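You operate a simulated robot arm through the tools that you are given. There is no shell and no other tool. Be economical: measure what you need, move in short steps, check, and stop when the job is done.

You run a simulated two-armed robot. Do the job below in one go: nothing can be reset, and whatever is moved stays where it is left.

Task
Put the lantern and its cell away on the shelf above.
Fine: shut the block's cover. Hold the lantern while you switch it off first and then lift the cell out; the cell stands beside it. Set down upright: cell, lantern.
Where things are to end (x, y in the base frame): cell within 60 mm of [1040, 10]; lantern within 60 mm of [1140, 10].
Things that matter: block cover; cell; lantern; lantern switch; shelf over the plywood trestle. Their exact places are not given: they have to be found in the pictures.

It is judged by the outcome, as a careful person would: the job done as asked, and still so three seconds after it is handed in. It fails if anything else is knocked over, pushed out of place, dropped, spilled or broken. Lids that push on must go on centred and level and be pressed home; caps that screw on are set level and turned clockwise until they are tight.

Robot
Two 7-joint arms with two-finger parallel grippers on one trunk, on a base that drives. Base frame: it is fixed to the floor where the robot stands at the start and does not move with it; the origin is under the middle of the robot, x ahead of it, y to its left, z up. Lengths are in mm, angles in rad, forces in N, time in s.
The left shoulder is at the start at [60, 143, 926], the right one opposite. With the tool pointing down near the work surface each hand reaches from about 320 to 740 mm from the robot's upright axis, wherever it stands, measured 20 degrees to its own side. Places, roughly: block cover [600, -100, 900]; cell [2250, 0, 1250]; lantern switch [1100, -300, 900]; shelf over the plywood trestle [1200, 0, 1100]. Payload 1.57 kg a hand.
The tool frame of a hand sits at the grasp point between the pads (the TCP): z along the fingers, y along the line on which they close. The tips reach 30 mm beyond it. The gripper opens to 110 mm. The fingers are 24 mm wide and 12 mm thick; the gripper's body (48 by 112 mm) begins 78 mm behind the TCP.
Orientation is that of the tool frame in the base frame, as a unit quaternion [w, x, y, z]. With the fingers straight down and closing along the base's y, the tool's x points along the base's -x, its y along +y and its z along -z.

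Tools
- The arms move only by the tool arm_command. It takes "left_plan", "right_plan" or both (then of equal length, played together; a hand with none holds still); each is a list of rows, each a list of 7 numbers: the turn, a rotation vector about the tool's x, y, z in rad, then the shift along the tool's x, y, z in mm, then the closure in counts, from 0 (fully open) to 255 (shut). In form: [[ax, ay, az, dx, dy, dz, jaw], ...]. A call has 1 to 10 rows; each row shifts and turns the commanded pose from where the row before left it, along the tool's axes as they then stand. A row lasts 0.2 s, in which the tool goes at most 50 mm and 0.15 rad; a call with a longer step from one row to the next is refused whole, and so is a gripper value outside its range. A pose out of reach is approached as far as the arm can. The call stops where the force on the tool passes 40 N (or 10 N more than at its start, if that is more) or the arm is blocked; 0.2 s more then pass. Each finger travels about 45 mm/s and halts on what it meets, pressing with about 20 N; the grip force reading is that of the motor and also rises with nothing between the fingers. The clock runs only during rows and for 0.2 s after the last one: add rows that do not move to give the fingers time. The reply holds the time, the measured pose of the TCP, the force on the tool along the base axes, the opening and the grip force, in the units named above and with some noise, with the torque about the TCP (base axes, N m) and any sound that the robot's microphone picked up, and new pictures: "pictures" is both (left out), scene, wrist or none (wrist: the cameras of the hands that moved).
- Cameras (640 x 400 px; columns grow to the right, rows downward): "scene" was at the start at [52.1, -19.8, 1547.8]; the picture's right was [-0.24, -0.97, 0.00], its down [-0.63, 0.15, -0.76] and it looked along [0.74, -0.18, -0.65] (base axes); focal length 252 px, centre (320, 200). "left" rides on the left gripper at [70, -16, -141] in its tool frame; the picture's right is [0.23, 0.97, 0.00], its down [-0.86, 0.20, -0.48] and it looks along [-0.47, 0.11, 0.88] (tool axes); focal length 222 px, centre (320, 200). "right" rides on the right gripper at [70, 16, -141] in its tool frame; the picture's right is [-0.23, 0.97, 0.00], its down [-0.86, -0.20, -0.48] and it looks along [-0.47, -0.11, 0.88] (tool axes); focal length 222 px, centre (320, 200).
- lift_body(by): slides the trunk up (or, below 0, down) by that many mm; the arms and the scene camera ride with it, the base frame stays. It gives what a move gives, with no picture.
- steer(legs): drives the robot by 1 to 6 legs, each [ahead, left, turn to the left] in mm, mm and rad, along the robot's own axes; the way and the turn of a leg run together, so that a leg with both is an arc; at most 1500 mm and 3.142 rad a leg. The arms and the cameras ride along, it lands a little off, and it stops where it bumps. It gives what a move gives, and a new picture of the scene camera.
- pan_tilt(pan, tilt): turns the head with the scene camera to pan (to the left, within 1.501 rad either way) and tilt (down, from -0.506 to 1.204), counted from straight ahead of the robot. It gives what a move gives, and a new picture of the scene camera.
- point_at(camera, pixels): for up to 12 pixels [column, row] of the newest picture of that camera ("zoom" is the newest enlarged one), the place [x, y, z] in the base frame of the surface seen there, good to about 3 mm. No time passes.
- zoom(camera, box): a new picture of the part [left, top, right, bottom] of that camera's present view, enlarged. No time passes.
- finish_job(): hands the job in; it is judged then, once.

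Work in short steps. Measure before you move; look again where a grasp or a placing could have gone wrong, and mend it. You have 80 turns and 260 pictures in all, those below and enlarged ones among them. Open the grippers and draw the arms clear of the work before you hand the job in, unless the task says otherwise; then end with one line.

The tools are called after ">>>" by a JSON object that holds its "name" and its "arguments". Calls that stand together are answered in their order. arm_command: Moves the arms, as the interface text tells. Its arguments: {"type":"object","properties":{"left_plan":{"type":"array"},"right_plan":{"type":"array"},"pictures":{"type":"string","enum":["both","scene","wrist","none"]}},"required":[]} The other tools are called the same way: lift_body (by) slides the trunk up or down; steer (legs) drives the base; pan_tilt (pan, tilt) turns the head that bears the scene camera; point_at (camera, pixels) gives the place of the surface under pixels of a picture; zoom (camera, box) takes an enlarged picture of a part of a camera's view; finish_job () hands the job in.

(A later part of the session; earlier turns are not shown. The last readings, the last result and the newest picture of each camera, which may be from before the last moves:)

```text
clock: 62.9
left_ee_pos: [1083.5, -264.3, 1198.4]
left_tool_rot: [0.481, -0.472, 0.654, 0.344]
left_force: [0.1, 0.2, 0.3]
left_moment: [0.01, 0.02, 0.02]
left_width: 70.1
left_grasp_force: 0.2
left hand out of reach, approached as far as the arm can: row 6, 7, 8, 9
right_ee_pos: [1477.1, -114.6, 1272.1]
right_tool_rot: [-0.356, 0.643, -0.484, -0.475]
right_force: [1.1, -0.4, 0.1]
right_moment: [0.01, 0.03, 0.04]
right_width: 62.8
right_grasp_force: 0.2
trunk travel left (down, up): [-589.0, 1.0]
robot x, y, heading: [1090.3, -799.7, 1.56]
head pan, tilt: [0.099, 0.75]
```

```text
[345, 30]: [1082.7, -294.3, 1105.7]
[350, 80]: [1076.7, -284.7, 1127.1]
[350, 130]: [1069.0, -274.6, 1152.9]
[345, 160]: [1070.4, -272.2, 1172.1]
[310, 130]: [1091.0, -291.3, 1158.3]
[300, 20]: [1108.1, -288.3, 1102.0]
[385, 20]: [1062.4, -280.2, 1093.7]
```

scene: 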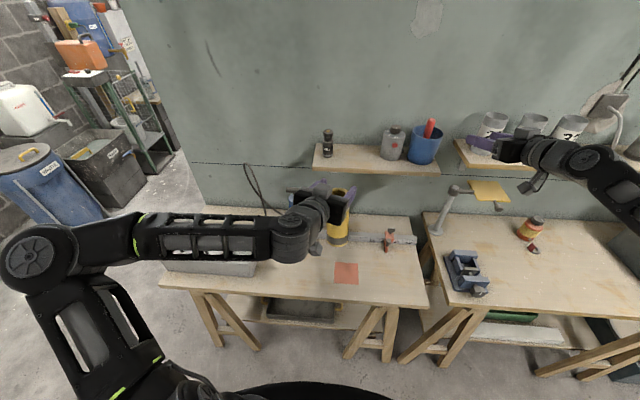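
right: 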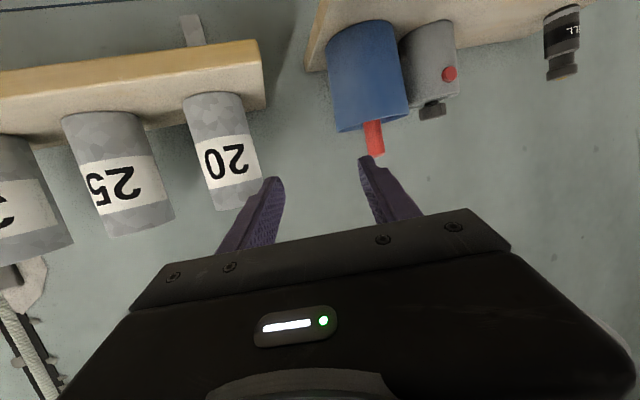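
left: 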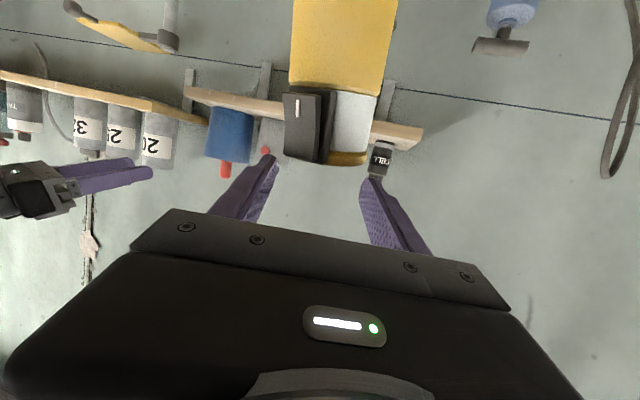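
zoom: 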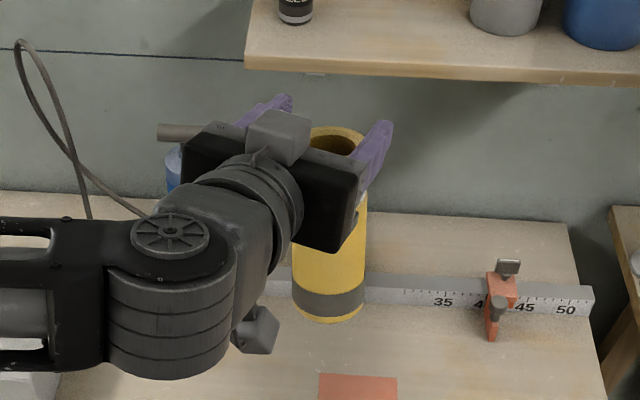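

The lantern has slipped out below the fingers in mid-air. I open the hand while lowering one step and see at once where it ends.

>>> {"name": "arm_command", "arguments": {"left_plan": [[0, 0, 0, 0, 0, 0, 0]], "pictures": "both"}}

>>> {"name": "zoom", "arguments": {"camera": "scene", "box": [270, 150, 400, 300]}}

```text
clock: 63.3
left_ee_pos: [1080.8, -263.4, 1196.9]
left_tool_rot: [0.48, -0.471, 0.654, 0.347]
left_force: [-0.2, -0.8, -0.6]
left_moment: [-0.01, -0.02, 0.02]
left_width: 104.5
left_grasp_force: 0.1
right_ee_pos: [1474.6, -114.4, 1271.0]
right_tool_rot: [-0.356, 0.644, -0.484, -0.474]
right_force: [-0.2, -0.3, -0.6]
right_moment: [-0.01, 0.03, -0.03]
right_width: 62.7
right_grasp_force: 0.0
trunk travel left (down, up): [-589.0, 1.0]
robot x, y, heading: [1092.3, -798.8, 1.553]
head pan, tilt: [0.099, 0.75]
```

scene: 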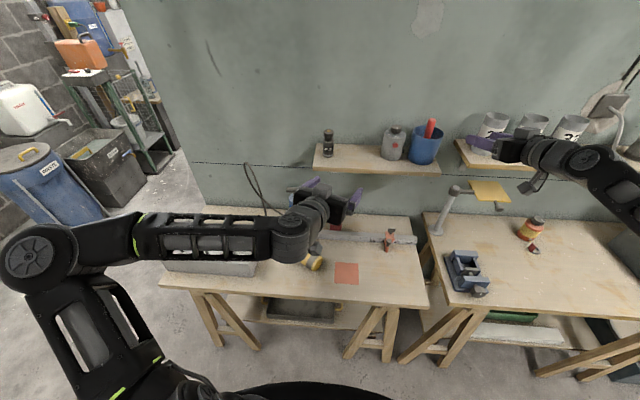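
left: 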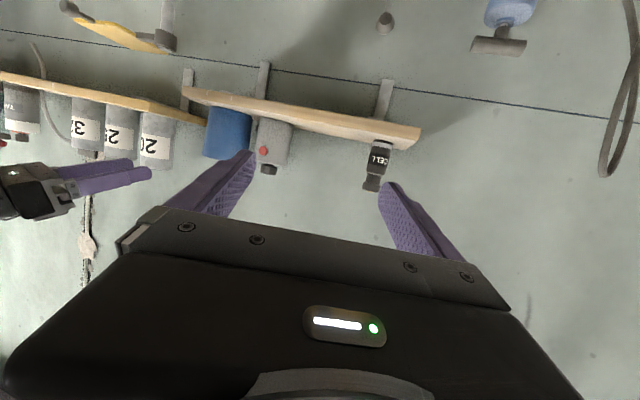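

```text
2.67 times, centred on (335, 225) of scene
```

zoom: 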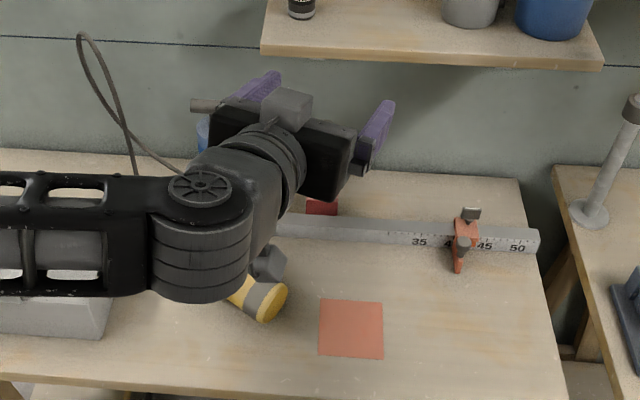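

The lantern fell and lies on the bench. I move the left arm aside to see where it rests, and will mend it.

>>> {"name": "arm_command", "arguments": {"left_plan": [[0, 0, 0, -20, 40, -20, 0], [0, 0, 0, -20, 45, 0, 0], [0, 0, 0, 0, 45, 0, 0], [0, 0, 0, 0, 45, 0, 0], [0, 0, 0, 0, 0, 0, 0]], "pictures": "both"}}

>>> {"name": "zoom", "arguments": {"camera": "scene", "box": [230, 170, 400, 300]}}

```text
clock: 64.5
left_ee_pos: [909.6, -217.3, 1243.1]
left_tool_rot: [0.48, -0.471, 0.654, 0.347]
left_force: [0.1, -1.0, -0.3]
left_moment: [-0.03, 0.0, 0.01]
left_width: 109.8
left_grasp_force: 0.1
right_ee_pos: [1476.1, -114.8, 1272.9]
right_tool_rot: [-0.356, 0.644, -0.484, -0.474]
right_force: [0.4, -0.5, -0.6]
right_moment: [-0.01, 0.01, 0.01]
right_width: 62.9
right_grasp_force: 0.1
trunk travel left (down, up): [-589.0, 1.0]
robot x, y, heading: [1089.3, -798.6, 1.554]
head pan, tilt: [0.099, 0.75]
```

scene: 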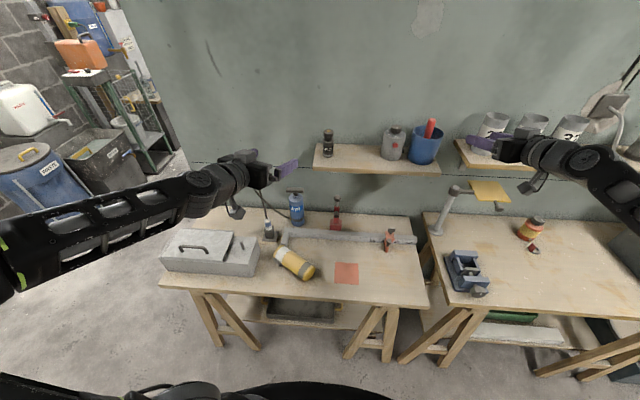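
left: 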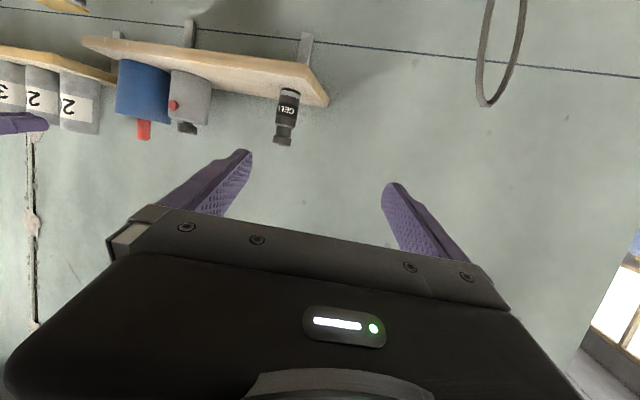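

```text
3.08 times, centred on (315, 235) of scene
```

zoom: 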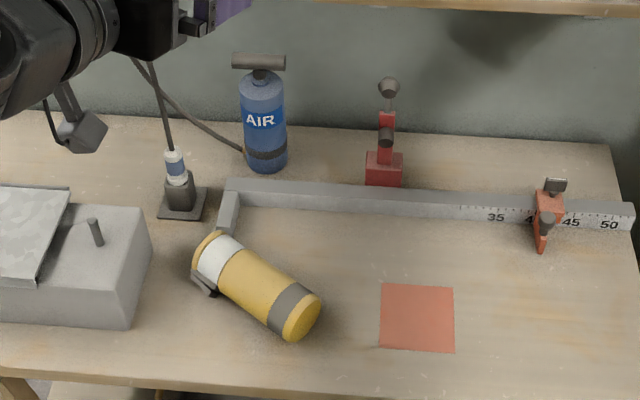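

It lies whole on the bench, nothing else moved. I measure its lie.

>>> {"name": "point_at", "arguments": {"camera": "zoom", "pixels": [[303, 315], [286, 292], [262, 278], [240, 262], [222, 245], [205, 232], [210, 285], [198, 262], [228, 205], [190, 205], [145, 250], [240, 300]]}}

```text
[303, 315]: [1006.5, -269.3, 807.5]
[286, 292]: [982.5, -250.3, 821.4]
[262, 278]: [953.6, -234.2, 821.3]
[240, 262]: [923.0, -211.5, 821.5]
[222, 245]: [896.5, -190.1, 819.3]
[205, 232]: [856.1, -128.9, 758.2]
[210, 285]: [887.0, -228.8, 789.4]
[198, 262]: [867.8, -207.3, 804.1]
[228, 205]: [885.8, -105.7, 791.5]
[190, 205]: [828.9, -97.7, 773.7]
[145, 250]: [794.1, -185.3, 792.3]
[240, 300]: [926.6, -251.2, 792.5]
```

The lantern axis runs from base ≈[1008,−268] to top ≈[873,−174], z≈790. I'll pick it up with the right hand from above and turn it upright; first I back off to rearrange the arms safely.

>>> {"name": "steer", "arguments": {"legs": [[-380, 0, 0]]}}

>>> {"name": "arm_command", "arguments": {"right_plan": [[0, 0.15, 0, 0, 0, 0, 0], [0, 0.15, 0, 0, 0, 0, 0], [0, 0.15, 0, 0, 0, 0, 0], [0, 0.15, 0, 0, 0, 0, 0], [0, 0.15, 0, 0, 0, 0, 0], [0, 0.15, 0, 0, 0, 0, 0], [0, 0.15, 0, 0, 0, 0, 0], [0, 0.15, 0, 0, 0, 0, 0], [0, 0.07, 0, 0, 0, 0, 0], [0, 0, 0, 0, 0, 0, 0]], "pictures": "none"}}

>>> {"name": "lift_body", "arguments": {"by": -64}}

```text
clock: 66.9
left_ee_pos: [902.8, -604.5, 1243.1]
left_tool_rot: [0.48, -0.471, 0.653, 0.347]
left_force: [-0.3, -0.2, 0.0]
left_moment: [-0.01, 0.0, 0.01]
left_width: 110.0
left_grasp_force: 0.0
right_ee_pos: [1466.8, -502.6, 1271.0]
right_tool_rot: [-0.357, 0.644, -0.482, -0.475]
right_force: [-0.5, 0.7, 0.0]
right_moment: [0.02, 0.0, -0.01]
right_width: 62.3
right_grasp_force: 0.0
trunk travel left (down, up): [-589.0, 1.0]
robot x, y, heading: [1083.2, -1180.8, 1.56]
head pan, tilt: [0.099, 0.75]
```

scene: 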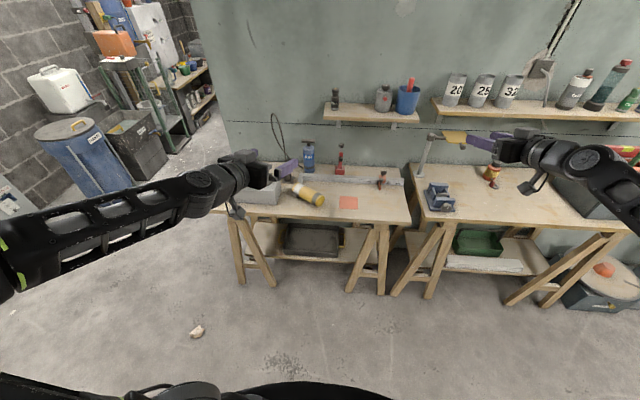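

```text
clock: 69.1
left_ee_pos: [902.7, -603.0, 1242.8]
left_tool_rot: [0.48, -0.472, 0.653, 0.348]
left_force: [0.1, -0.4, -0.2]
left_moment: [0.0, 0.0, 0.02]
left_width: 109.8
left_grasp_force: 0.0
right_ee_pos: [1454.9, -513.5, 1250.6]
right_tool_rot: [-0.145, 0.777, -0.58, -0.196]
right_force: [0.7, -0.6, 0.1]
right_moment: [0.01, 0.0, 0.04]
right_width: 110.0
right_grasp_force: 0.0
right hand out of reach, approached as far as the arm can: row 5, 6, 7, 8, 9
trunk travel left (down, up): [-589.0, 1.0]
robot x, y, heading: [1083.8, -1182.3, 1.556]
head pan, tilt: [0.099, 0.75]
```

```text
clock: 70.1
left_ee_pos: [903.2, -603.7, 1179.4]
left_tool_rot: [0.48, -0.472, 0.653, 0.347]
left_force: [-0.8, -0.5, -0.1]
left_moment: [0.03, 0.0, 0.02]
left_width: 110.1
left_grasp_force: 0.3
right_ee_pos: [1453.8, -513.0, 1187.6]
right_tool_rot: [-0.144, 0.777, -0.58, -0.197]
right_force: [0.1, 0.4, 0.2]
right_moment: [0.01, 0.01, -0.02]
right_width: 110.1
right_grasp_force: 0.1
trunk travel left (down, up): [-525.0, 65.0]
robot x, y, heading: [1087.7, -1186.8, 1.556]
head pan, tilt: [0.099, 0.75]
```

Right hand is still pitched ~28°; I bring it lower and inward, then finish the turn.

>>> {"name": "arm_command", "arguments": {"right_plan": [[0, 0, 0, 10.5, 34, 22, 0], [0, 0, 0, 10.5, 34, 22, 0], [0, 0, 0, 10.5, 34, 22, 0], [0, 0, 0, 10.5, 34, 22, 0], [0, 0, 0, 10.5, 34, 22, 0], [0, 0, 0, 10.5, 34, 22, 0], [0, 0, 0, 10.5, 34, 22, 0], [0, 0.14, 0, 0, 0, 0, 0], [0, 0.14, 0, 0, 0, 0, 0], [0, 0.14, 0, 0, 0, 0, 0]], "pictures": "none"}}

>>> {"name": "steer", "arguments": {"legs": [[0, 0, 0.655]]}}

```text
clock: 72.3
left_ee_pos: [902.9, -602.0, 1178.6]
left_tool_rot: [0.48, -0.472, 0.653, 0.347]
left_force: [0.0, -0.3, -1.2]
left_moment: [0.01, -0.01, -0.05]
left_width: 109.9
left_grasp_force: 0.1
right_ee_pos: [1223.8, -572.7, 1017.7]
right_tool_rot: [-0.021, 0.801, -0.597, -0.029]
right_force: [-0.2, -0.3, 0.7]
right_moment: [-0.02, -0.01, 0.04]
right_width: 110.0
right_grasp_force: 0.1
trunk travel left (down, up): [-525.0, 65.0]
robot x, y, heading: [1081.8, -1181.9, 1.554]
head pan, tilt: [0.099, 0.75]
```

```text
clock: 74.6
left_ee_pos: [574.3, -851.9, 1179.1]
left_tool_rot: [-0.334, 0.665, -0.455, -0.489]
left_force: [1.0, 0.9, 0.3]
left_moment: [0.01, 0.0, 0.01]
left_width: 110.1
left_grasp_force: 0.0
right_ee_pos: [802.5, -625.4, 1017.7]
right_tool_rot: [-0.009, 0.956, -0.292, -0.036]
right_force: [-0.2, 0.4, -0.3]
right_moment: [0.02, -0.04, -0.01]
right_width: 110.0
right_grasp_force: 0.1
trunk travel left (down, up): [-525.0, 65.0]
robot x, y, heading: [1082.6, -1184.7, 2.246]
head pan, tilt: [0.099, 0.75]
```

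scene: 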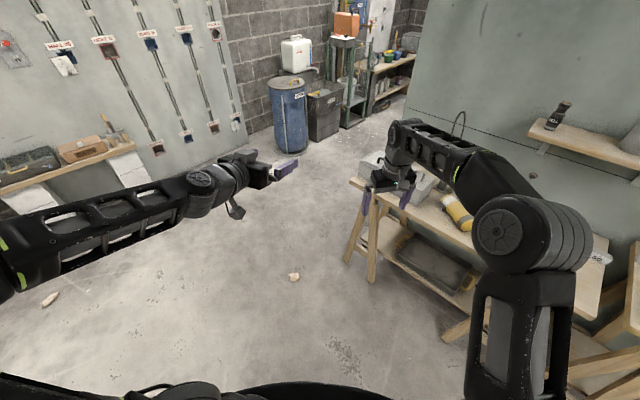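

Heading is 2.246. I retract the right hand 120 mm with the rest of the pre-tilt, then drive to the place facing along the lantern.

>>> {"name": "arm_command", "arguments": {"right_plan": [[0, 0, 0, 38, 12, 0, 0], [0, 0, 0, 38, 12, 0, 0], [0, 0, 0, 38, 12, 0, 0], [0, 0.135, 0, 0, 0, 0, 0], [0, 0.135, 0, 0, 0, 0, 0], [0, 0, 0, 0, 0, 0, 0]], "pictures": "none"}}

>>> {"name": "steer", "arguments": {"legs": [[0, -515, 0], [284, 0, 0]]}}

>>> {"name": "pan_tilt", "arguments": {"pan": -0.1, "tilt": 0.8}}

>>> {"name": "zoom", "arguments": {"camera": "scene", "box": [220, 100, 420, 280]}}

```text
clock: 76.0
left_ee_pos: [575.0, -851.1, 1178.8]
left_tool_rot: [-0.335, 0.664, -0.455, -0.489]
left_force: [-0.4, -0.2, -0.5]
left_moment: [-0.02, 0.0, 0.01]
left_width: 110.2
left_grasp_force: 0.1
right_ee_pos: [877.2, -717.6, 1009.4]
right_tool_rot: [0.03, 0.952, -0.289, 0.093]
right_force: [-0.2, -0.8, 0.2]
right_moment: [-0.01, 0.0, 0.0]
right_width: 110.1
right_grasp_force: 0.1
trunk travel left (down, up): [-525.0, 65.0]
robot x, y, heading: [1085.6, -1181.9, 2.243]
head pan, tilt: [0.099, 0.75]
```

```text
clock: 80.5
left_ee_pos: [801.8, -313.2, 1178.8]
left_tool_rot: [-0.334, 0.665, -0.455, -0.489]
left_force: [0.0, 0.9, -0.3]
left_moment: [-0.02, 0.0, 0.03]
left_width: 110.1
left_grasp_force: 0.0
right_ee_pos: [1104.1, -178.8, 1009.4]
right_tool_rot: [0.03, 0.952, -0.29, 0.094]
right_force: [0.1, 0.5, -0.7]
right_moment: [-0.02, -0.01, 0.04]
right_width: 110.2
right_grasp_force: 0.1
trunk travel left (down, up): [-525.0, 65.0]
robot x, y, heading: [1314.0, -643.6, 2.249]
head pan, tilt: [0.099, 0.75]
```

scene: 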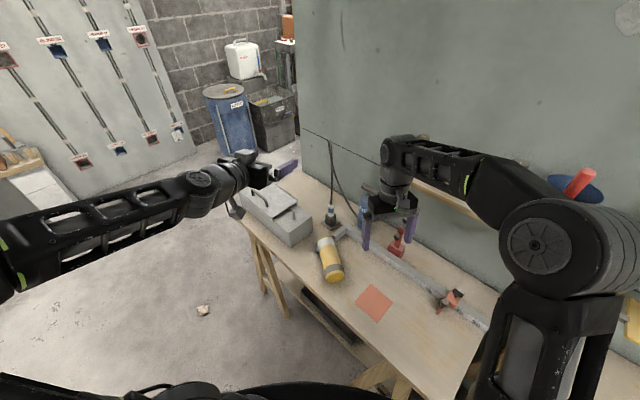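

```text
clock: 81.2
left_ee_pos: [802.4, -314.2, 1178.6]
left_tool_rot: [-0.334, 0.665, -0.455, -0.489]
left_force: [0.0, 0.0, -0.4]
left_moment: [0.01, -0.04, 0.03]
left_width: 109.7
left_grasp_force: 0.1
right_ee_pos: [1104.8, -181.1, 1009.6]
right_tool_rot: [0.029, 0.952, -0.289, 0.093]
right_force: [0.4, -0.7, -0.2]
right_moment: [-0.01, 0.0, 0.03]
right_width: 109.9
right_grasp_force: 0.0
trunk travel left (down, up): [-525.0, 65.0]
robot x, y, heading: [1311.3, -648.4, 2.248]
head pan, tilt: [-0.099, 0.799]
```

scene: 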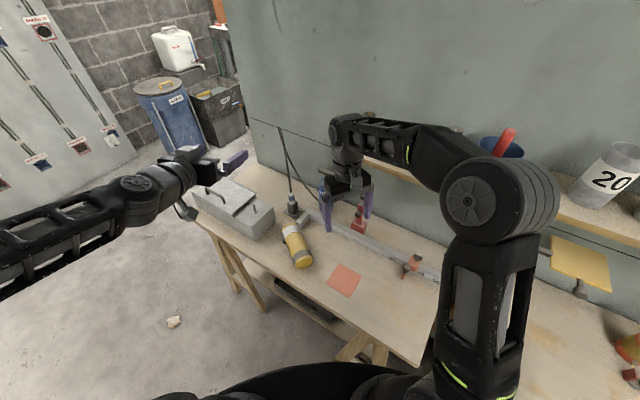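

```text
2.22 times, centred on (320, 190) of scene
```

zoom: 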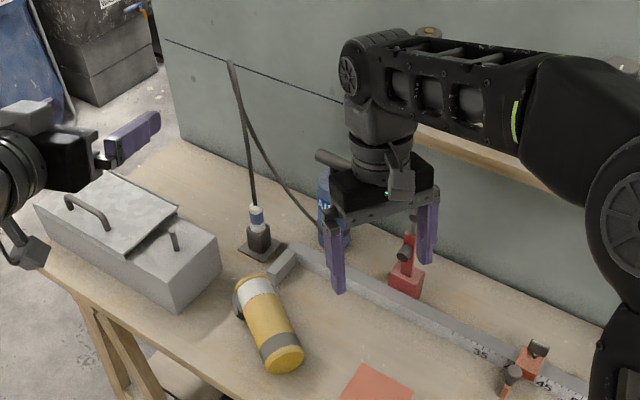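

Now re-measure the lantern from this view.

>>> {"name": "point_at", "arguments": {"camera": "zoom", "pixels": [[278, 345], [270, 320], [263, 302], [257, 283], [252, 275], [290, 355], [285, 310], [248, 310], [240, 292], [273, 250], [240, 325]]}}

```text
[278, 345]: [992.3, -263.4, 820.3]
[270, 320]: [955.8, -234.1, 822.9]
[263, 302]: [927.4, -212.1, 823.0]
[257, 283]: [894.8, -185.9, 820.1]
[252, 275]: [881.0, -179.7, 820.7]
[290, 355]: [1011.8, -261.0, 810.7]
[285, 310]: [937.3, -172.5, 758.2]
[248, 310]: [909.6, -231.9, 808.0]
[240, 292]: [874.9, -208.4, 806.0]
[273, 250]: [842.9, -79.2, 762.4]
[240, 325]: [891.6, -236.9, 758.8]
```

Refined: axis direction u≈(−0.78,0.62), base ≈[1010,−277], grasp point ≈[942,−223]. I align the yaw and go above it at z≈900.

>>> {"name": "arm_command", "arguments": {"right_plan": [[0, 0, 0.08, 0, 0, 0, 0], [0, 0, 0, -24.1, 27.2, 17, 0], [0, 0, 0, -24.1, 27.2, 17, 0], [0, 0, 0, -24.1, 27.2, 17, 0], [0, 0, 0, -24.1, 27.2, 17, 0], [0, 0, 0, -24.1, 27.2, 17, 0], [0, 0, 0, 0, 0, 0, 0]]}}

>>> {"name": "zoom", "arguments": {"camera": "right", "box": [160, 40, 480, 240]}}

```text
clock: 82.8
left_ee_pos: [802.6, -314.2, 1178.8]
left_tool_rot: [-0.334, 0.665, -0.454, -0.49]
left_force: [1.3, -0.6, -0.7]
left_moment: [-0.03, 0.0, -0.02]
left_width: 109.7
left_grasp_force: 0.0
right_ee_pos: [942.2, -224.9, 899.4]
right_tool_rot: [0.026, 0.94, -0.327, 0.094]
right_force: [-0.7, 0.6, -0.1]
right_moment: [-0.01, -0.02, 0.0]
right_width: 110.0
right_grasp_force: 0.0
trunk travel left (down, up): [-525.0, 65.0]
robot x, y, heading: [1312.9, -649.4, 2.247]
head pan, tilt: [-0.099, 0.799]
```

scene: 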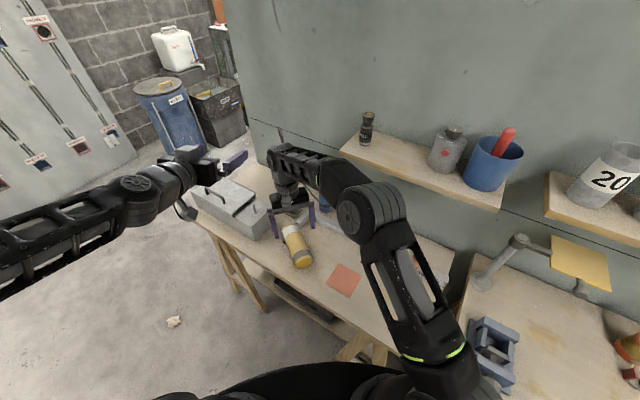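
right: 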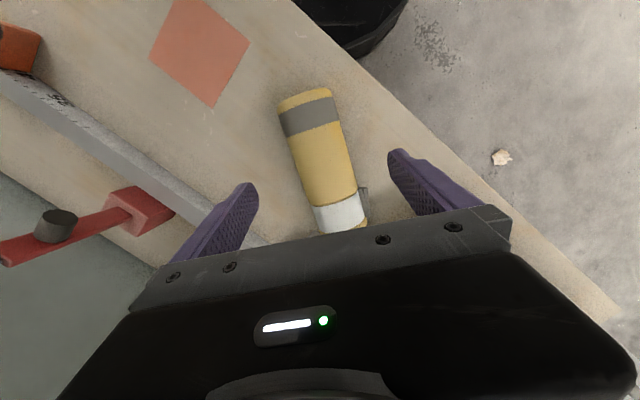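

```text
2.00 times, centred on (320, 140) of right
```

zoom: 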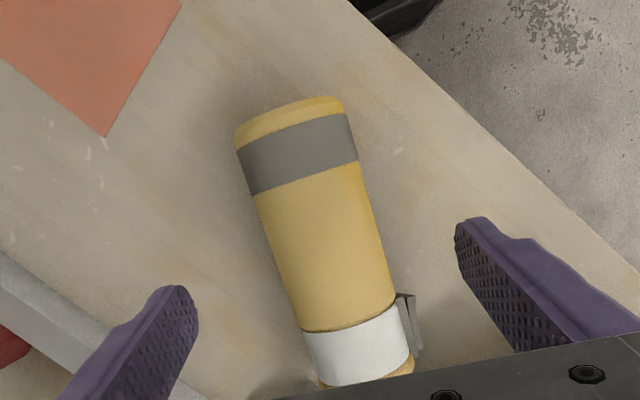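

Aligned over it. A quick check of axis from the wrist camera.

>>> {"name": "point_at", "arguments": {"camera": "right", "pixels": [[308, 100], [315, 120], [325, 160], [335, 195], [340, 220], [295, 160], [352, 160], [366, 200], [200, 205]]}}

```text
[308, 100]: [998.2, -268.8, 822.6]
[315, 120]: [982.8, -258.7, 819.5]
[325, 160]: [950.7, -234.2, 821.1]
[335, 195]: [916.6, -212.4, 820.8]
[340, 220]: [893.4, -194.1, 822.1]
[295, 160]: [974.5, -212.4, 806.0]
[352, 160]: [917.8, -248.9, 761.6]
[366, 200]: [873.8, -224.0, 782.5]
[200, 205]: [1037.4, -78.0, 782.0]
```

Good. I descend 99 mm and close on the body.

>>> {"name": "arm_command", "arguments": {"right_plan": [[0, 0, 0, -4.8, 0.4, 24.3, 0], [0, 0, 0, -4.8, 0.4, 24.3, 0], [0, 0, 0, -4.8, 0.4, 24.3, 0], [0, 0, 0, -4.8, 0.4, 24.3, 0], [0, 0, 0, 0, 0, 0, 60], [0, 0, 0, 0, 0, 0, 110], [0, 0, 0, 0, 0, 0, 150], [0, 0, 0, 0, 0, 0, 190], [0, 0, 0, 0, 0, 0, 255], [0, 0, 0, 0, 0, 0, 255]]}}

```text
clock: 85.0
left_ee_pos: [801.7, -314.8, 1179.4]
left_tool_rot: [-0.333, 0.665, -0.454, -0.49]
left_force: [0.0, 0.0, -0.6]
left_moment: [0.02, 0.0, -0.01]
left_width: 109.9
left_grasp_force: 0.1
right_ee_pos: [941.2, -221.6, 801.3]
right_tool_rot: [0.026, 0.94, -0.327, 0.094]
right_force: [0.4, 0.0, 0.1]
right_moment: [0.0, -0.06, 0.06]
right_width: 62.3
right_grasp_force: 20.4
trunk travel left (down, up): [-525.0, 65.0]
robot x, y, heading: [1308.1, -647.3, 2.245]
head pan, tilt: [-0.099, 0.799]
```

scene: 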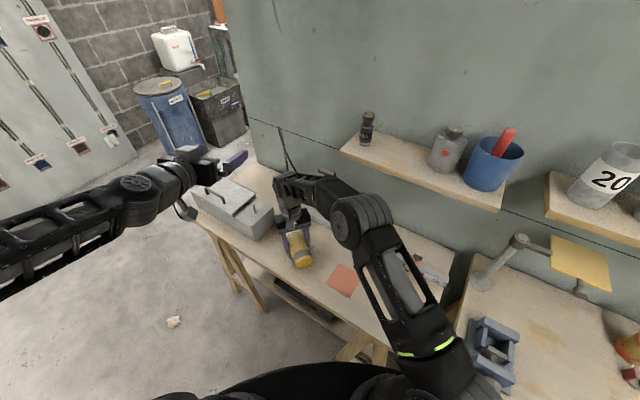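
right: 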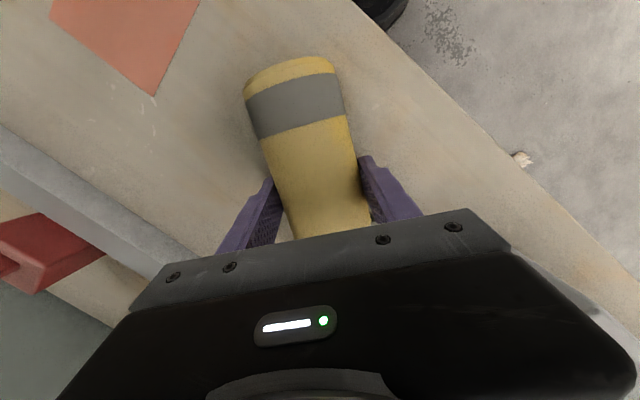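

Held (20 N, 62 mm). I lift slowly 100 mm.

>>> {"name": "arm_command", "arguments": {"right_plan": [[0, 0, 0, 2, 0, -10, 255], [0, 0, 0, 4, -0.3, -20, 255], [0, 0, 0, 4, -0.3, -20, 255], [0, 0, 0, 4, -0.3, -20, 255], [0, 0, 0, 4, -0.3, -20, 255], [0, 0, 0, 2, 0, -10, 255]], "pictures": "wrist"}}

```text
clock: 86.4
left_ee_pos: [802.4, -314.5, 1178.4]
left_tool_rot: [-0.333, 0.665, -0.455, -0.489]
left_force: [0.0, 0.8, 0.2]
left_moment: [-0.02, 0.01, -0.01]
left_width: 110.1
left_grasp_force: 0.1
right_ee_pos: [940.3, -223.9, 903.2]
right_tool_rot: [0.026, 0.94, -0.328, 0.094]
right_force: [0.9, 0.2, -2.4]
right_moment: [0.03, 0.06, -0.01]
right_width: 61.1
right_grasp_force: 20.1
trunk travel left (down, up): [-525.0, 65.0]
robot x, y, heading: [1316.6, -646.9, 2.247]
head pan, tilt: [-0.099, 0.799]
```

right: 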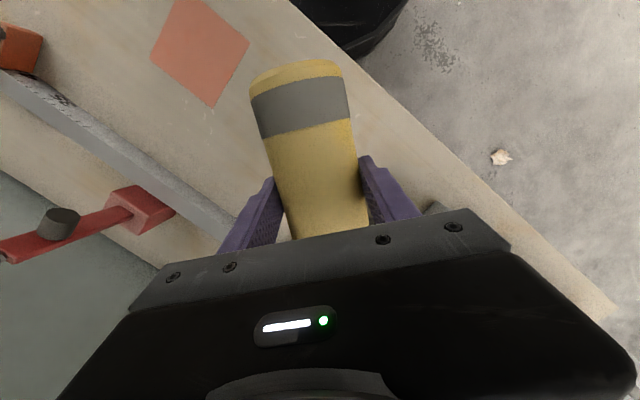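

Holding well. I turn it upright slowly: first half.

>>> {"name": "arm_command", "arguments": {"right_plan": [[0, -0.08, 0, 0, 0, 0, 255], [0, -0.08, 0, 0, 0, 0, 255], [0, -0.08, 0, 0, 0, 0, 255], [0, -0.08, 0, 0, 0, 0, 255], [0, -0.08, 0, 0, 0, 0, 255], [0, -0.08, 0, 0, 0, 0, 255], [0, -0.08, 0, 0, 0, 0, 255], [0, -0.08, 0, 0, 0, 0, 255], [0, -0.08, 0, 0, 0, 0, 255]], "pictures": "wrist"}}

```text
clock: 88.4
left_ee_pos: [801.6, -314.9, 1177.8]
left_tool_rot: [-0.334, 0.665, -0.454, -0.489]
left_force: [-0.3, 0.0, 0.3]
left_moment: [-0.01, 0.03, 0.0]
left_width: 109.8
left_grasp_force: 0.1
right_ee_pos: [942.5, -224.6, 904.9]
right_tool_rot: [-0.091, 0.913, -0.315, -0.244]
right_force: [0.0, -0.6, -3.2]
right_moment: [-0.02, -0.01, 0.03]
right_width: 60.8
right_grasp_force: 19.9
trunk travel left (down, up): [-525.0, 65.0]
robot x, y, heading: [1313.7, -649.7, 2.246]
head pan, tilt: [-0.099, 0.799]
```

right: 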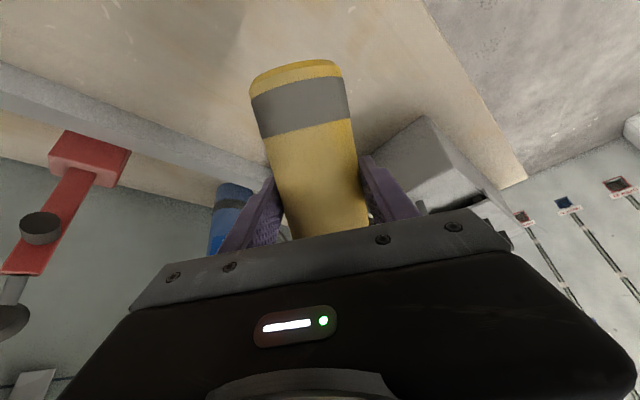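

Grip steady. Second half of the turn.

>>> {"name": "arm_command", "arguments": {"right_plan": [[0, -0.085, 0, 0, 0, 0, 255], [0, -0.085, 0, 0, 0, 0, 255], [0, -0.085, 0, 0, 0, 0, 255], [0, -0.085, 0, 0, 0, 0, 255], [0, -0.085, 0, 0, 0, 0, 255], [0, -0.085, 0, 0, 0, 0, 255], [0, -0.085, 0, 0, 0, 0, 255], [0, -0.085, 0, 0, 0, 0, 255], [0, -0.085, 0, 0, 0, 0, 255], [0, -0.085, 0, 0, 0, 0, 255]]}}

>>> {"name": "zoom", "arguments": {"camera": "scene", "box": [220, 140, 400, 280]}}

```text
clock: 90.6
left_ee_pos: [801.8, -315.5, 1178.7]
left_tool_rot: [-0.334, 0.665, -0.455, -0.489]
left_force: [0.1, -0.2, 0.2]
left_moment: [0.01, -0.01, -0.01]
left_width: 110.2
left_grasp_force: 0.0
right_ee_pos: [941.4, -223.9, 902.5]
right_tool_rot: [-0.213, 0.731, -0.25, -0.598]
right_force: [-1.1, 0.1, -3.3]
right_moment: [0.0, -0.01, 0.05]
right_width: 61.0
right_grasp_force: 20.4
trunk travel left (down, up): [-525.0, 65.0]
robot x, y, heading: [1313.2, -644.4, 2.244]
head pan, tilt: [-0.099, 0.799]
```

scene: 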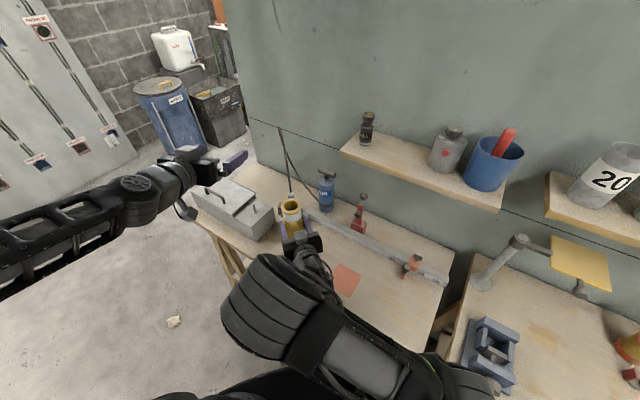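
right: 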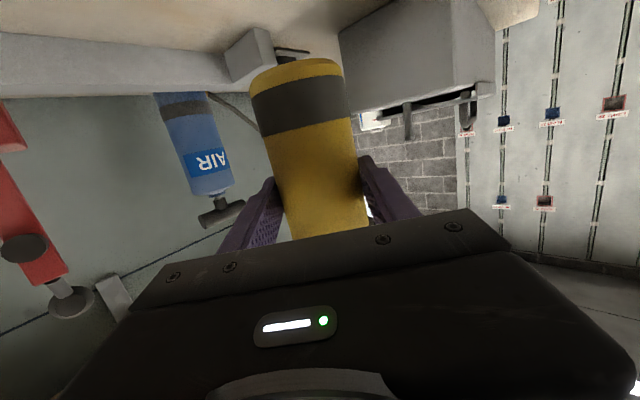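

```text
2.86 times, centred on (310, 210) of scene
```

zoom: 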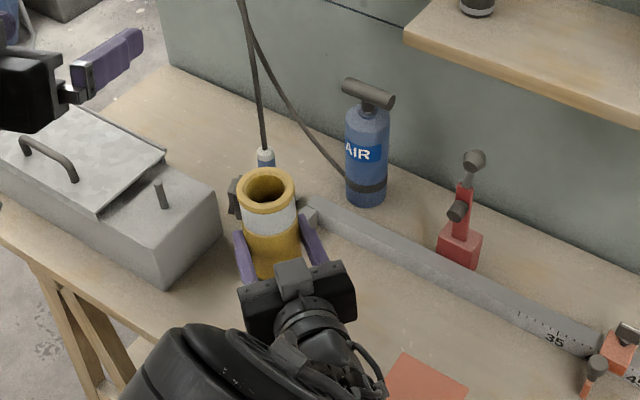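

Lantern is upright and held. I raise the trunk, back away, turn to face the bench and move in line with the shelf place.

>>> {"name": "lift_body", "arguments": {"by": 64}}

>>> {"name": "steer", "arguments": {"legs": [[-420, 0, 0], [0, 0, -0.676]]}}

>>> {"name": "zoom", "arguments": {"camera": "right", "box": [160, 40, 480, 240]}}

```text
clock: 91.7
left_ee_pos: [799.7, -314.7, 1242.8]
left_tool_rot: [-0.334, 0.665, -0.455, -0.489]
left_force: [-0.1, -0.3, 0.8]
left_moment: [0.02, -0.01, 0.05]
left_width: 109.9
left_grasp_force: 0.1
right_ee_pos: [942.1, -222.9, 968.1]
right_tool_rot: [-0.213, 0.732, -0.25, -0.597]
right_force: [-0.5, 0.8, -3.4]
right_moment: [-0.05, 0.0, -0.01]
right_width: 61.4
right_grasp_force: 20.1
trunk travel left (down, up): [-589.0, 1.0]
robot x, y, heading: [1312.3, -644.5, 2.245]
head pan, tilt: [-0.099, 0.799]
```

```text
clock: 95.9
left_ee_pos: [1367.0, -381.7, 1243.0]
left_tool_rot: [0.476, -0.478, 0.649, 0.352]
left_force: [0.0, -0.1, -0.5]
left_moment: [0.03, -0.02, 0.01]
left_width: 109.9
left_grasp_force: 0.1
right_ee_pos: [1532.4, -396.6, 967.5]
right_tool_rot: [-0.397, 0.609, -0.477, -0.495]
right_force: [0.3, -0.4, -3.7]
right_moment: [-0.02, -0.05, -0.02]
right_width: 61.0
right_grasp_force: 20.1
trunk travel left (down, up): [-589.0, 1.0]
robot x, y, heading: [1562.3, -960.7, 1.578]
head pan, tilt: [-0.099, 0.799]
```

scene: 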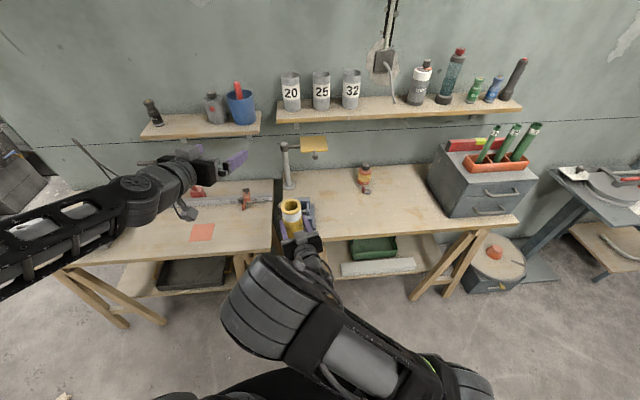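

```text
2.00 times, centred on (320, 140) of right
```

zoom: 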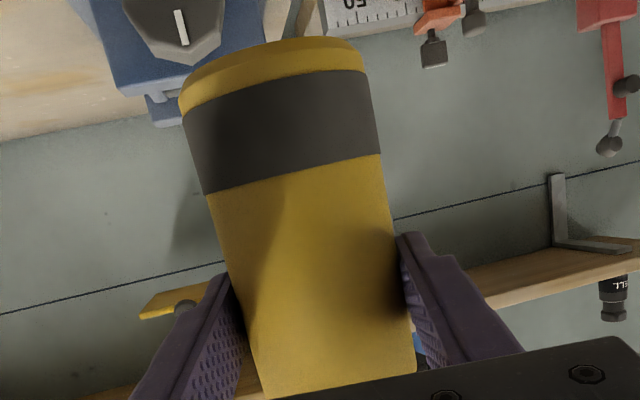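

Holding firmly. I move left 392 mm and ahead 160 mm.

>>> {"name": "steer", "arguments": {"legs": [[0, 392, 0], [160, 0, 0]]}}

```text
clock: 99.4
left_ee_pos: [958.7, -233.1, 1241.8]
left_tool_rot: [0.474, -0.483, 0.645, 0.355]
left_force: [0.1, 0.5, 0.0]
left_moment: [0.03, 0.01, -0.04]
left_width: 109.9
left_grasp_force: 0.1
right_ee_pos: [1124.3, -245.6, 968.0]
right_tool_rot: [-0.393, 0.613, -0.473, -0.496]
right_force: [0.6, -0.1, -3.2]
right_moment: [-0.03, -0.01, 0.03]
right_width: 60.9
right_grasp_force: 19.9
trunk travel left (down, up): [-589.0, 1.0]
robot x, y, heading: [1162.4, -809.0, 1.589]
head pan, tilt: [-0.099, 0.799]
```

scene: 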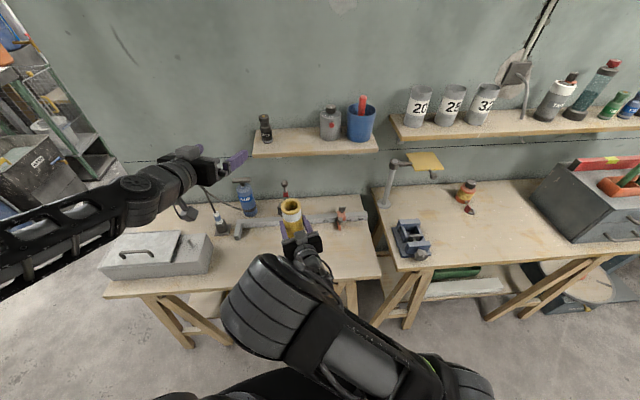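

I lift straight up slowly, in two stages, watching for reach limits.

>>> {"name": "arm_command", "arguments": {"right_plan": [[0, 0, 0, -12, 0, -2.5, 255], [0, 0, 0, -24.5, -0.3, -5, 255], [0, 0, 0, -24.5, -0.3, -5, 255], [0, 0, 0, -24.5, -0.3, -5, 255], [0, 0, 0, -24.5, -0.3, -5, 255], [0, 0, 0, -12, 0, -2.5, 255]], "pictures": "wrist"}}

>>> {"name": "point_at", "arguments": {"camera": "right", "pixels": [[295, 64], [290, 66], [310, 66], [297, 80], [305, 120], [320, 180]]}}

```text
clock: 100.8
left_ee_pos: [959.3, -234.5, 1242.0]
left_tool_rot: [0.474, -0.483, 0.645, 0.355]
left_force: [-0.8, -0.1, -0.8]
left_moment: [-0.03, -0.02, 0.01]
left_width: 110.0
left_grasp_force: 0.0
right_ee_pos: [1124.6, -249.6, 1094.3]
right_tool_rot: [-0.394, 0.612, -0.473, -0.497]
right_force: [0.6, -0.5, -4.0]
right_moment: [-0.02, 0.01, 0.02]
right_width: 61.3
right_grasp_force: 19.8
trunk travel left (down, up): [-589.0, 1.0]
robot x, y, heading: [1157.1, -807.0, 1.595]
head pan, tilt: [-0.099, 0.799]
```

right: 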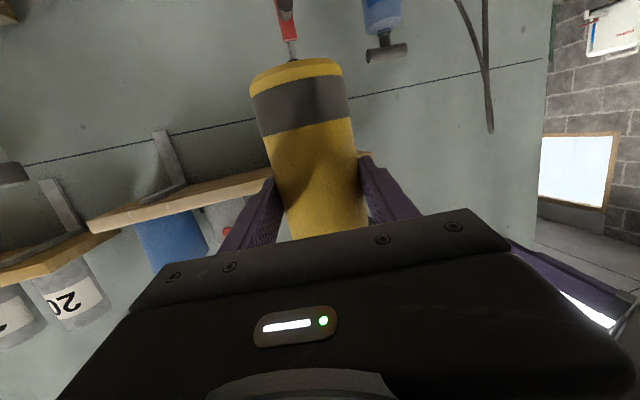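

```text
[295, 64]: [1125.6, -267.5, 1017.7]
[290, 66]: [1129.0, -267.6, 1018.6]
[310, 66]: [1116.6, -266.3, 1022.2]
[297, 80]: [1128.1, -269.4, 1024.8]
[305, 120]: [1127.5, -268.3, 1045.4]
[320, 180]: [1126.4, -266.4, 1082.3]
```

Base is ≈80 mm below the TCP and the lantern is plumb. I raise the rest while moving the left hand further left.

>>> {"name": "arm_command", "arguments": {"right_plan": [[0, 0, 0, -12, 0, -2.5, 255], [0, 0, 0, -24.5, -0.3, -5, 255], [0, 0, 0, -24.5, -0.3, -5, 255], [0, 0, 0, -24.5, -0.3, -5, 255], [0, 0, 0, -24.5, -0.3, -5, 255], [0, 0, 0, -12, 0, -2.5, 255]], "left_plan": [[0, 0, 0, 0, 35, 0, 0], [0, 0, 0, 0, 35, 0, 0], [0, 0, 0, 0, 35, 0, 0], [0, 0, 0, 0, 20, 0, 0], [0, 0, 0, 0, 0, 0, 0], [0, 0, 0, 0, 0, 0, 0]], "pictures": "scene"}}

```text
clock: 102.2
left_ee_pos: [837.1, -197.3, 1243.6]
left_tool_rot: [0.474, -0.483, 0.645, 0.355]
left_force: [0.6, -0.3, 0.6]
left_moment: [-0.01, 0.02, -0.03]
left_width: 110.1
left_grasp_force: 0.1
right_ee_pos: [1124.9, -249.0, 1220.0]
right_tool_rot: [-0.393, 0.612, -0.472, -0.497]
right_force: [0.5, 0.1, -2.7]
right_moment: [-0.04, -0.03, 0.0]
right_width: 60.8
right_grasp_force: 20.0
trunk travel left (down, up): [-589.0, 1.0]
robot x, y, heading: [1161.7, -808.2, 1.586]
head pan, tilt: [-0.099, 0.799]
```

scene: 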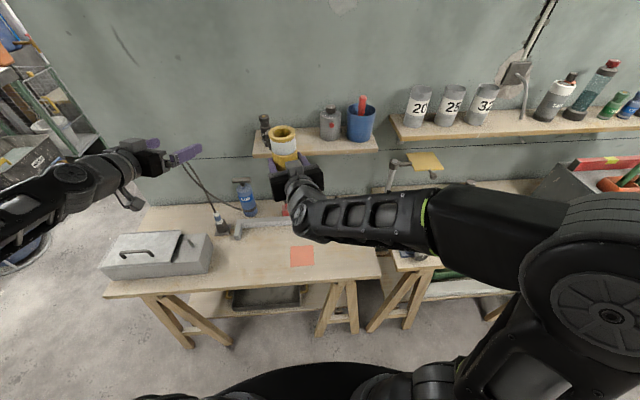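

Lantern is ≈20 mm above the shelf level. I advance level, 25 mm a row, to the place at x≈1143.

>>> {"name": "arm_command", "arguments": {"right_plan": [[0, 0, 0, -4.6, -7.8, 23.1, 255], [0, 0, 0, -4.6, -7.8, 23.1, 255], [0, 0, 0, -4.6, -7.8, 23.1, 255], [0, 0, 0, -4.6, -7.8, 23.1, 255], [0, 0, 0, -4.6, -7.8, 23.1, 255], [0, 0, 0, -4.6, -7.8, 23.1, 255], [0, 0, 0, -4.6, -7.8, 23.1, 255], [0, 0, 0, -4.6, -7.8, 23.1, 255], [0, 0, 0, -4.6, -7.8, 23.1, 255], [0, 0, 0, -4.4, -7.5, 22.8, 255]]}}

>>> {"name": "zoom", "arguments": {"camera": "scene", "box": [220, 80, 420, 220]}}

>>> {"name": "point_at", "arguments": {"camera": "right", "pixels": [[295, 64], [297, 80], [320, 180], [290, 45], [230, 100], [400, 60]]}}

```text
clock: 104.4
left_ee_pos: [838.1, -196.5, 1243.3]
left_tool_rot: [0.473, -0.483, 0.645, 0.356]
left_force: [-0.4, 0.6, 0.0]
left_moment: [-0.01, -0.02, -0.02]
left_width: 110.1
left_grasp_force: 0.0
right_ee_pos: [1142.4, 1.1, 1218.2]
right_tool_rot: [-0.394, 0.612, -0.473, -0.496]
right_force: [0.4, -0.4, -3.1]
right_moment: [-0.07, 0.0, -0.01]
right_width: 61.0
right_grasp_force: 20.1
trunk travel left (down, up): [-589.0, 1.0]
robot x, y, heading: [1157.8, -811.0, 1.588]
head pan, tilt: [-0.099, 0.799]
```

scene: 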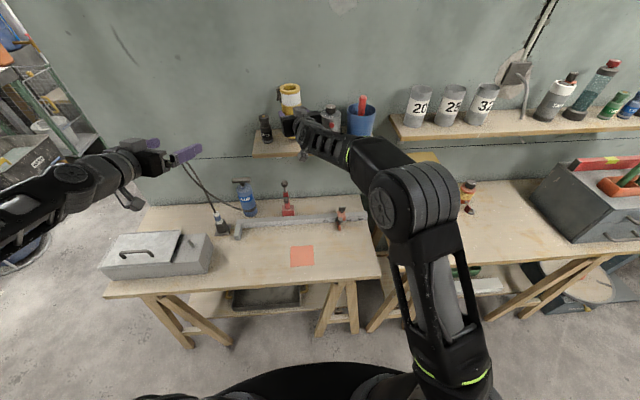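
right: 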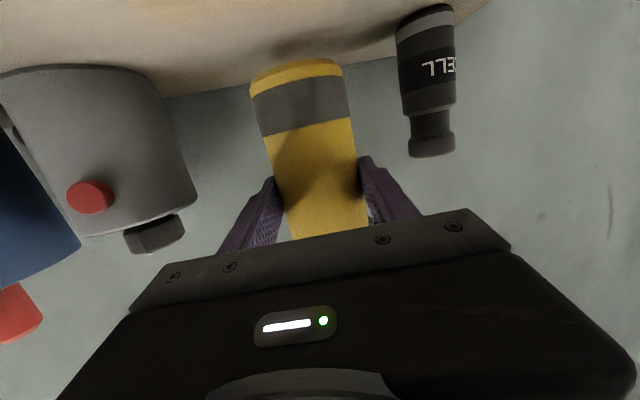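

```text
2.86 times, centred on (320, 150) of scene
```

zoom: 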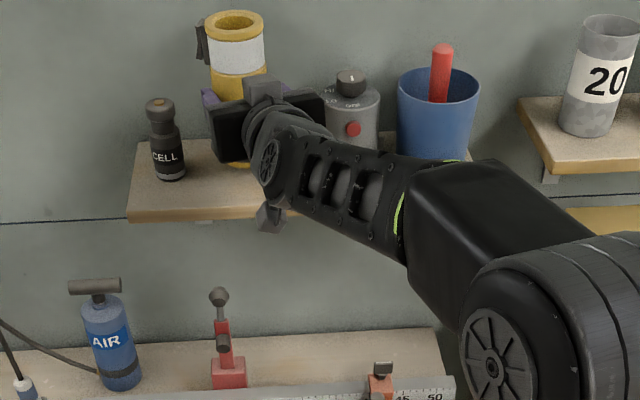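

```text
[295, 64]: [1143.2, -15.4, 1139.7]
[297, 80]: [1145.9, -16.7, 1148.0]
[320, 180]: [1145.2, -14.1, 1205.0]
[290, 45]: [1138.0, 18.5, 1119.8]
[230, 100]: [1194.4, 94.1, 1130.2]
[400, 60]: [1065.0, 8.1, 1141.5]
```

Lantern axis ≈[1144,14], bottom ≈16 mm above the board. I lower 10 mm and then in small steps.

>>> {"name": "arm_command", "arguments": {"right_plan": [[0, 0, 0, 4.9, 0, 1, 255], [0, 0, 0, 4.9, 0, 1, 255], [0, 0, 0, 2, 0, 0.4, 255], [0, 0, 0, 1.5, 0, 0.3, 255], [0, 0, 0, 1, 0, 0.2, 255]], "pictures": "wrist"}}

>>> {"name": "point_at", "arguments": {"camera": "right", "pixels": [[295, 64], [297, 80], [290, 50]]}}

```text
clock: 105.6
left_ee_pos: [838.8, -196.9, 1243.3]
left_tool_rot: [0.474, -0.483, 0.646, 0.354]
left_force: [-0.2, 0.4, -0.3]
left_moment: [-0.02, 0.0, 0.02]
left_width: 110.0
left_grasp_force: 0.1
right_ee_pos: [1142.1, -1.7, 1203.7]
right_tool_rot: [-0.394, 0.611, -0.473, -0.497]
right_force: [0.1, 1.0, -3.7]
right_moment: [-0.03, -0.01, 0.02]
right_width: 61.0
right_grasp_force: 19.3
trunk travel left (down, up): [-589.0, 1.0]
robot x, y, heading: [1160.7, -809.8, 1.594]
head pan, tilt: [-0.099, 0.799]
```

right: 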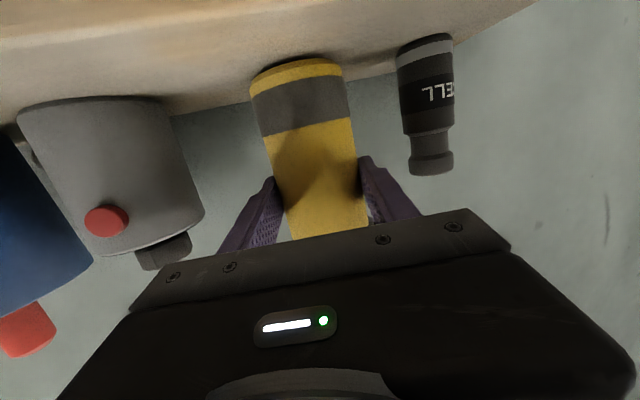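

```text
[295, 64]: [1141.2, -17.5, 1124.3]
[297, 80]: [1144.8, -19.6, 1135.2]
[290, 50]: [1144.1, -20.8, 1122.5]
```

Still hanging (−3.7 N), nearly there; continue in 1.5 mm steps.

>>> {"name": "arm_command", "arguments": {"right_plan": [[0, 0, 0, 1.5, 0, 0.3, 255], [0, 0, 0, 1, 0, 0.2, 255], [0, 0, 0, 1, 0, 0.2, 255]], "pictures": "none"}}

```text
clock: 106.4
left_ee_pos: [838.4, -196.4, 1244.7]
left_tool_rot: [0.474, -0.483, 0.646, 0.354]
left_force: [0.4, 0.4, -0.3]
left_moment: [0.01, 0.03, 0.01]
left_width: 109.9
left_grasp_force: 0.1
right_ee_pos: [1143.4, -0.4, 1200.6]
right_tool_rot: [-0.393, 0.612, -0.472, -0.498]
right_force: [-0.2, 0.2, -1.8]
right_moment: [-0.04, 0.04, -0.01]
right_width: 61.1
right_grasp_force: 19.8
trunk travel left (down, up): [-589.0, 1.0]
robot x, y, heading: [1161.1, -810.2, 1.588]
head pan, tilt: [-0.099, 0.799]
```

>>> {"name": "arm_command", "arguments": {"right_plan": [[0, 0, 0, 1, 0, 0.2, 255], [0, 0, 0, 1, 0, 0.2, 255], [0, 0, 0, 0, 0, 0, 255]], "pictures": "none"}}

>>> {"name": "zoom", "arguments": {"camera": "right", "box": [220, 30, 380, 130]}}

```text
clock: 107.2
left_ee_pos: [838.8, -197.7, 1244.2]
left_tool_rot: [0.474, -0.483, 0.645, 0.356]
left_force: [-0.5, -0.3, -0.1]
left_moment: [-0.01, 0.01, 0.0]
left_width: 110.0
left_grasp_force: 0.1
right_ee_pos: [1143.2, -0.5, 1199.5]
right_tool_rot: [-0.395, 0.611, -0.473, -0.498]
right_force: [-1.2, -0.1, 5.3]
right_moment: [0.03, 0.26, -0.04]
right_width: 61.0
right_grasp_force: 20.1
trunk travel left (down, up): [-589.0, 1.0]
robot x, y, heading: [1158.3, -810.5, 1.587]
head pan, tilt: [-0.099, 0.799]
```

```text
4.00 times, centred on (300, 80) of right
```

zoom: 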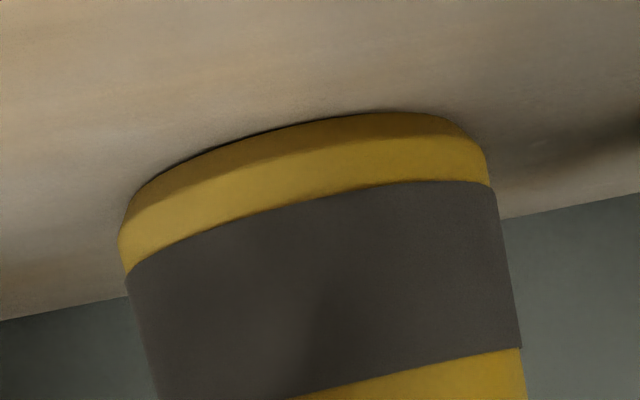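

Contact at one edge (5 N). I lower 1 mm more so it settles, then open slowly.

>>> {"name": "arm_command", "arguments": {"right_plan": [[0, 0, 0, 1, 0, 0.2, 255], [0, 0, 0, 0, 0, 0, 140], [0, 0, 0, 0, 0, 0, 110], [0, 0, 0, 0, 0, 0, 90], [0, 0, 0, 0, 0, 0, 60], [0, 0, 0, 0, 0, 0, 30], [0, 0, 0, 0, 0, 0, 0], [0, 0, 0, 0, 0, 0, 0]]}}

>>> {"name": "zoom", "arguments": {"camera": "scene", "box": [220, 80, 420, 220]}}

```text
clock: 109.0
left_ee_pos: [838.0, -196.8, 1244.1]
left_tool_rot: [0.474, -0.483, 0.645, 0.356]
left_force: [-0.1, -0.1, 0.7]
left_moment: [-0.01, 0.0, -0.02]
left_width: 110.0
left_grasp_force: 0.0
right_ee_pos: [1143.2, -1.6, 1196.9]
right_tool_rot: [-0.394, 0.612, -0.473, -0.497]
right_force: [0.8, -0.1, 0.8]
right_moment: [0.02, 0.02, 0.01]
right_width: 110.0
right_grasp_force: 0.1
trunk travel left (down, up): [-589.0, 1.0]
robot x, y, heading: [1162.4, -810.6, 1.591]
head pan, tilt: [-0.099, 0.799]
```

scene: 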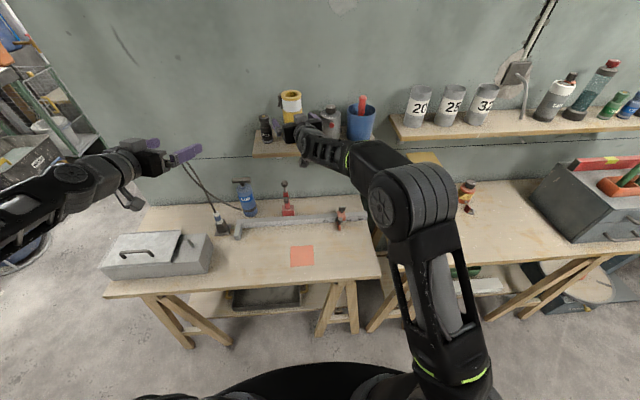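
right: 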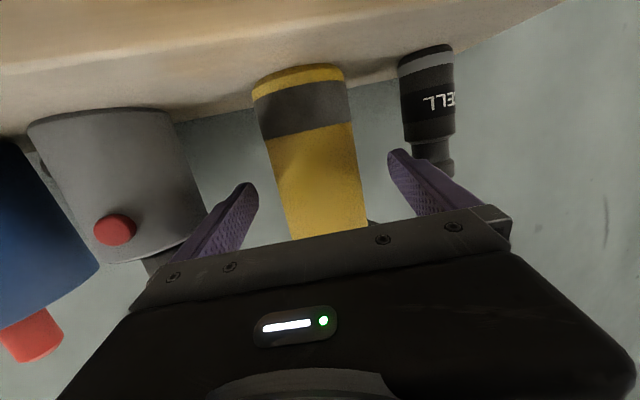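

```text
2.86 times, centred on (320, 150) of scene
```

zoom: 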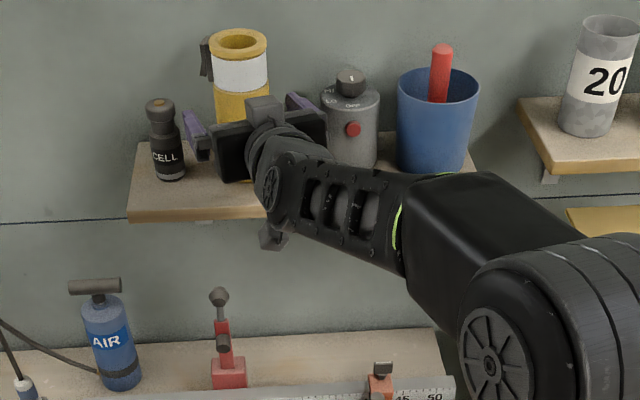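

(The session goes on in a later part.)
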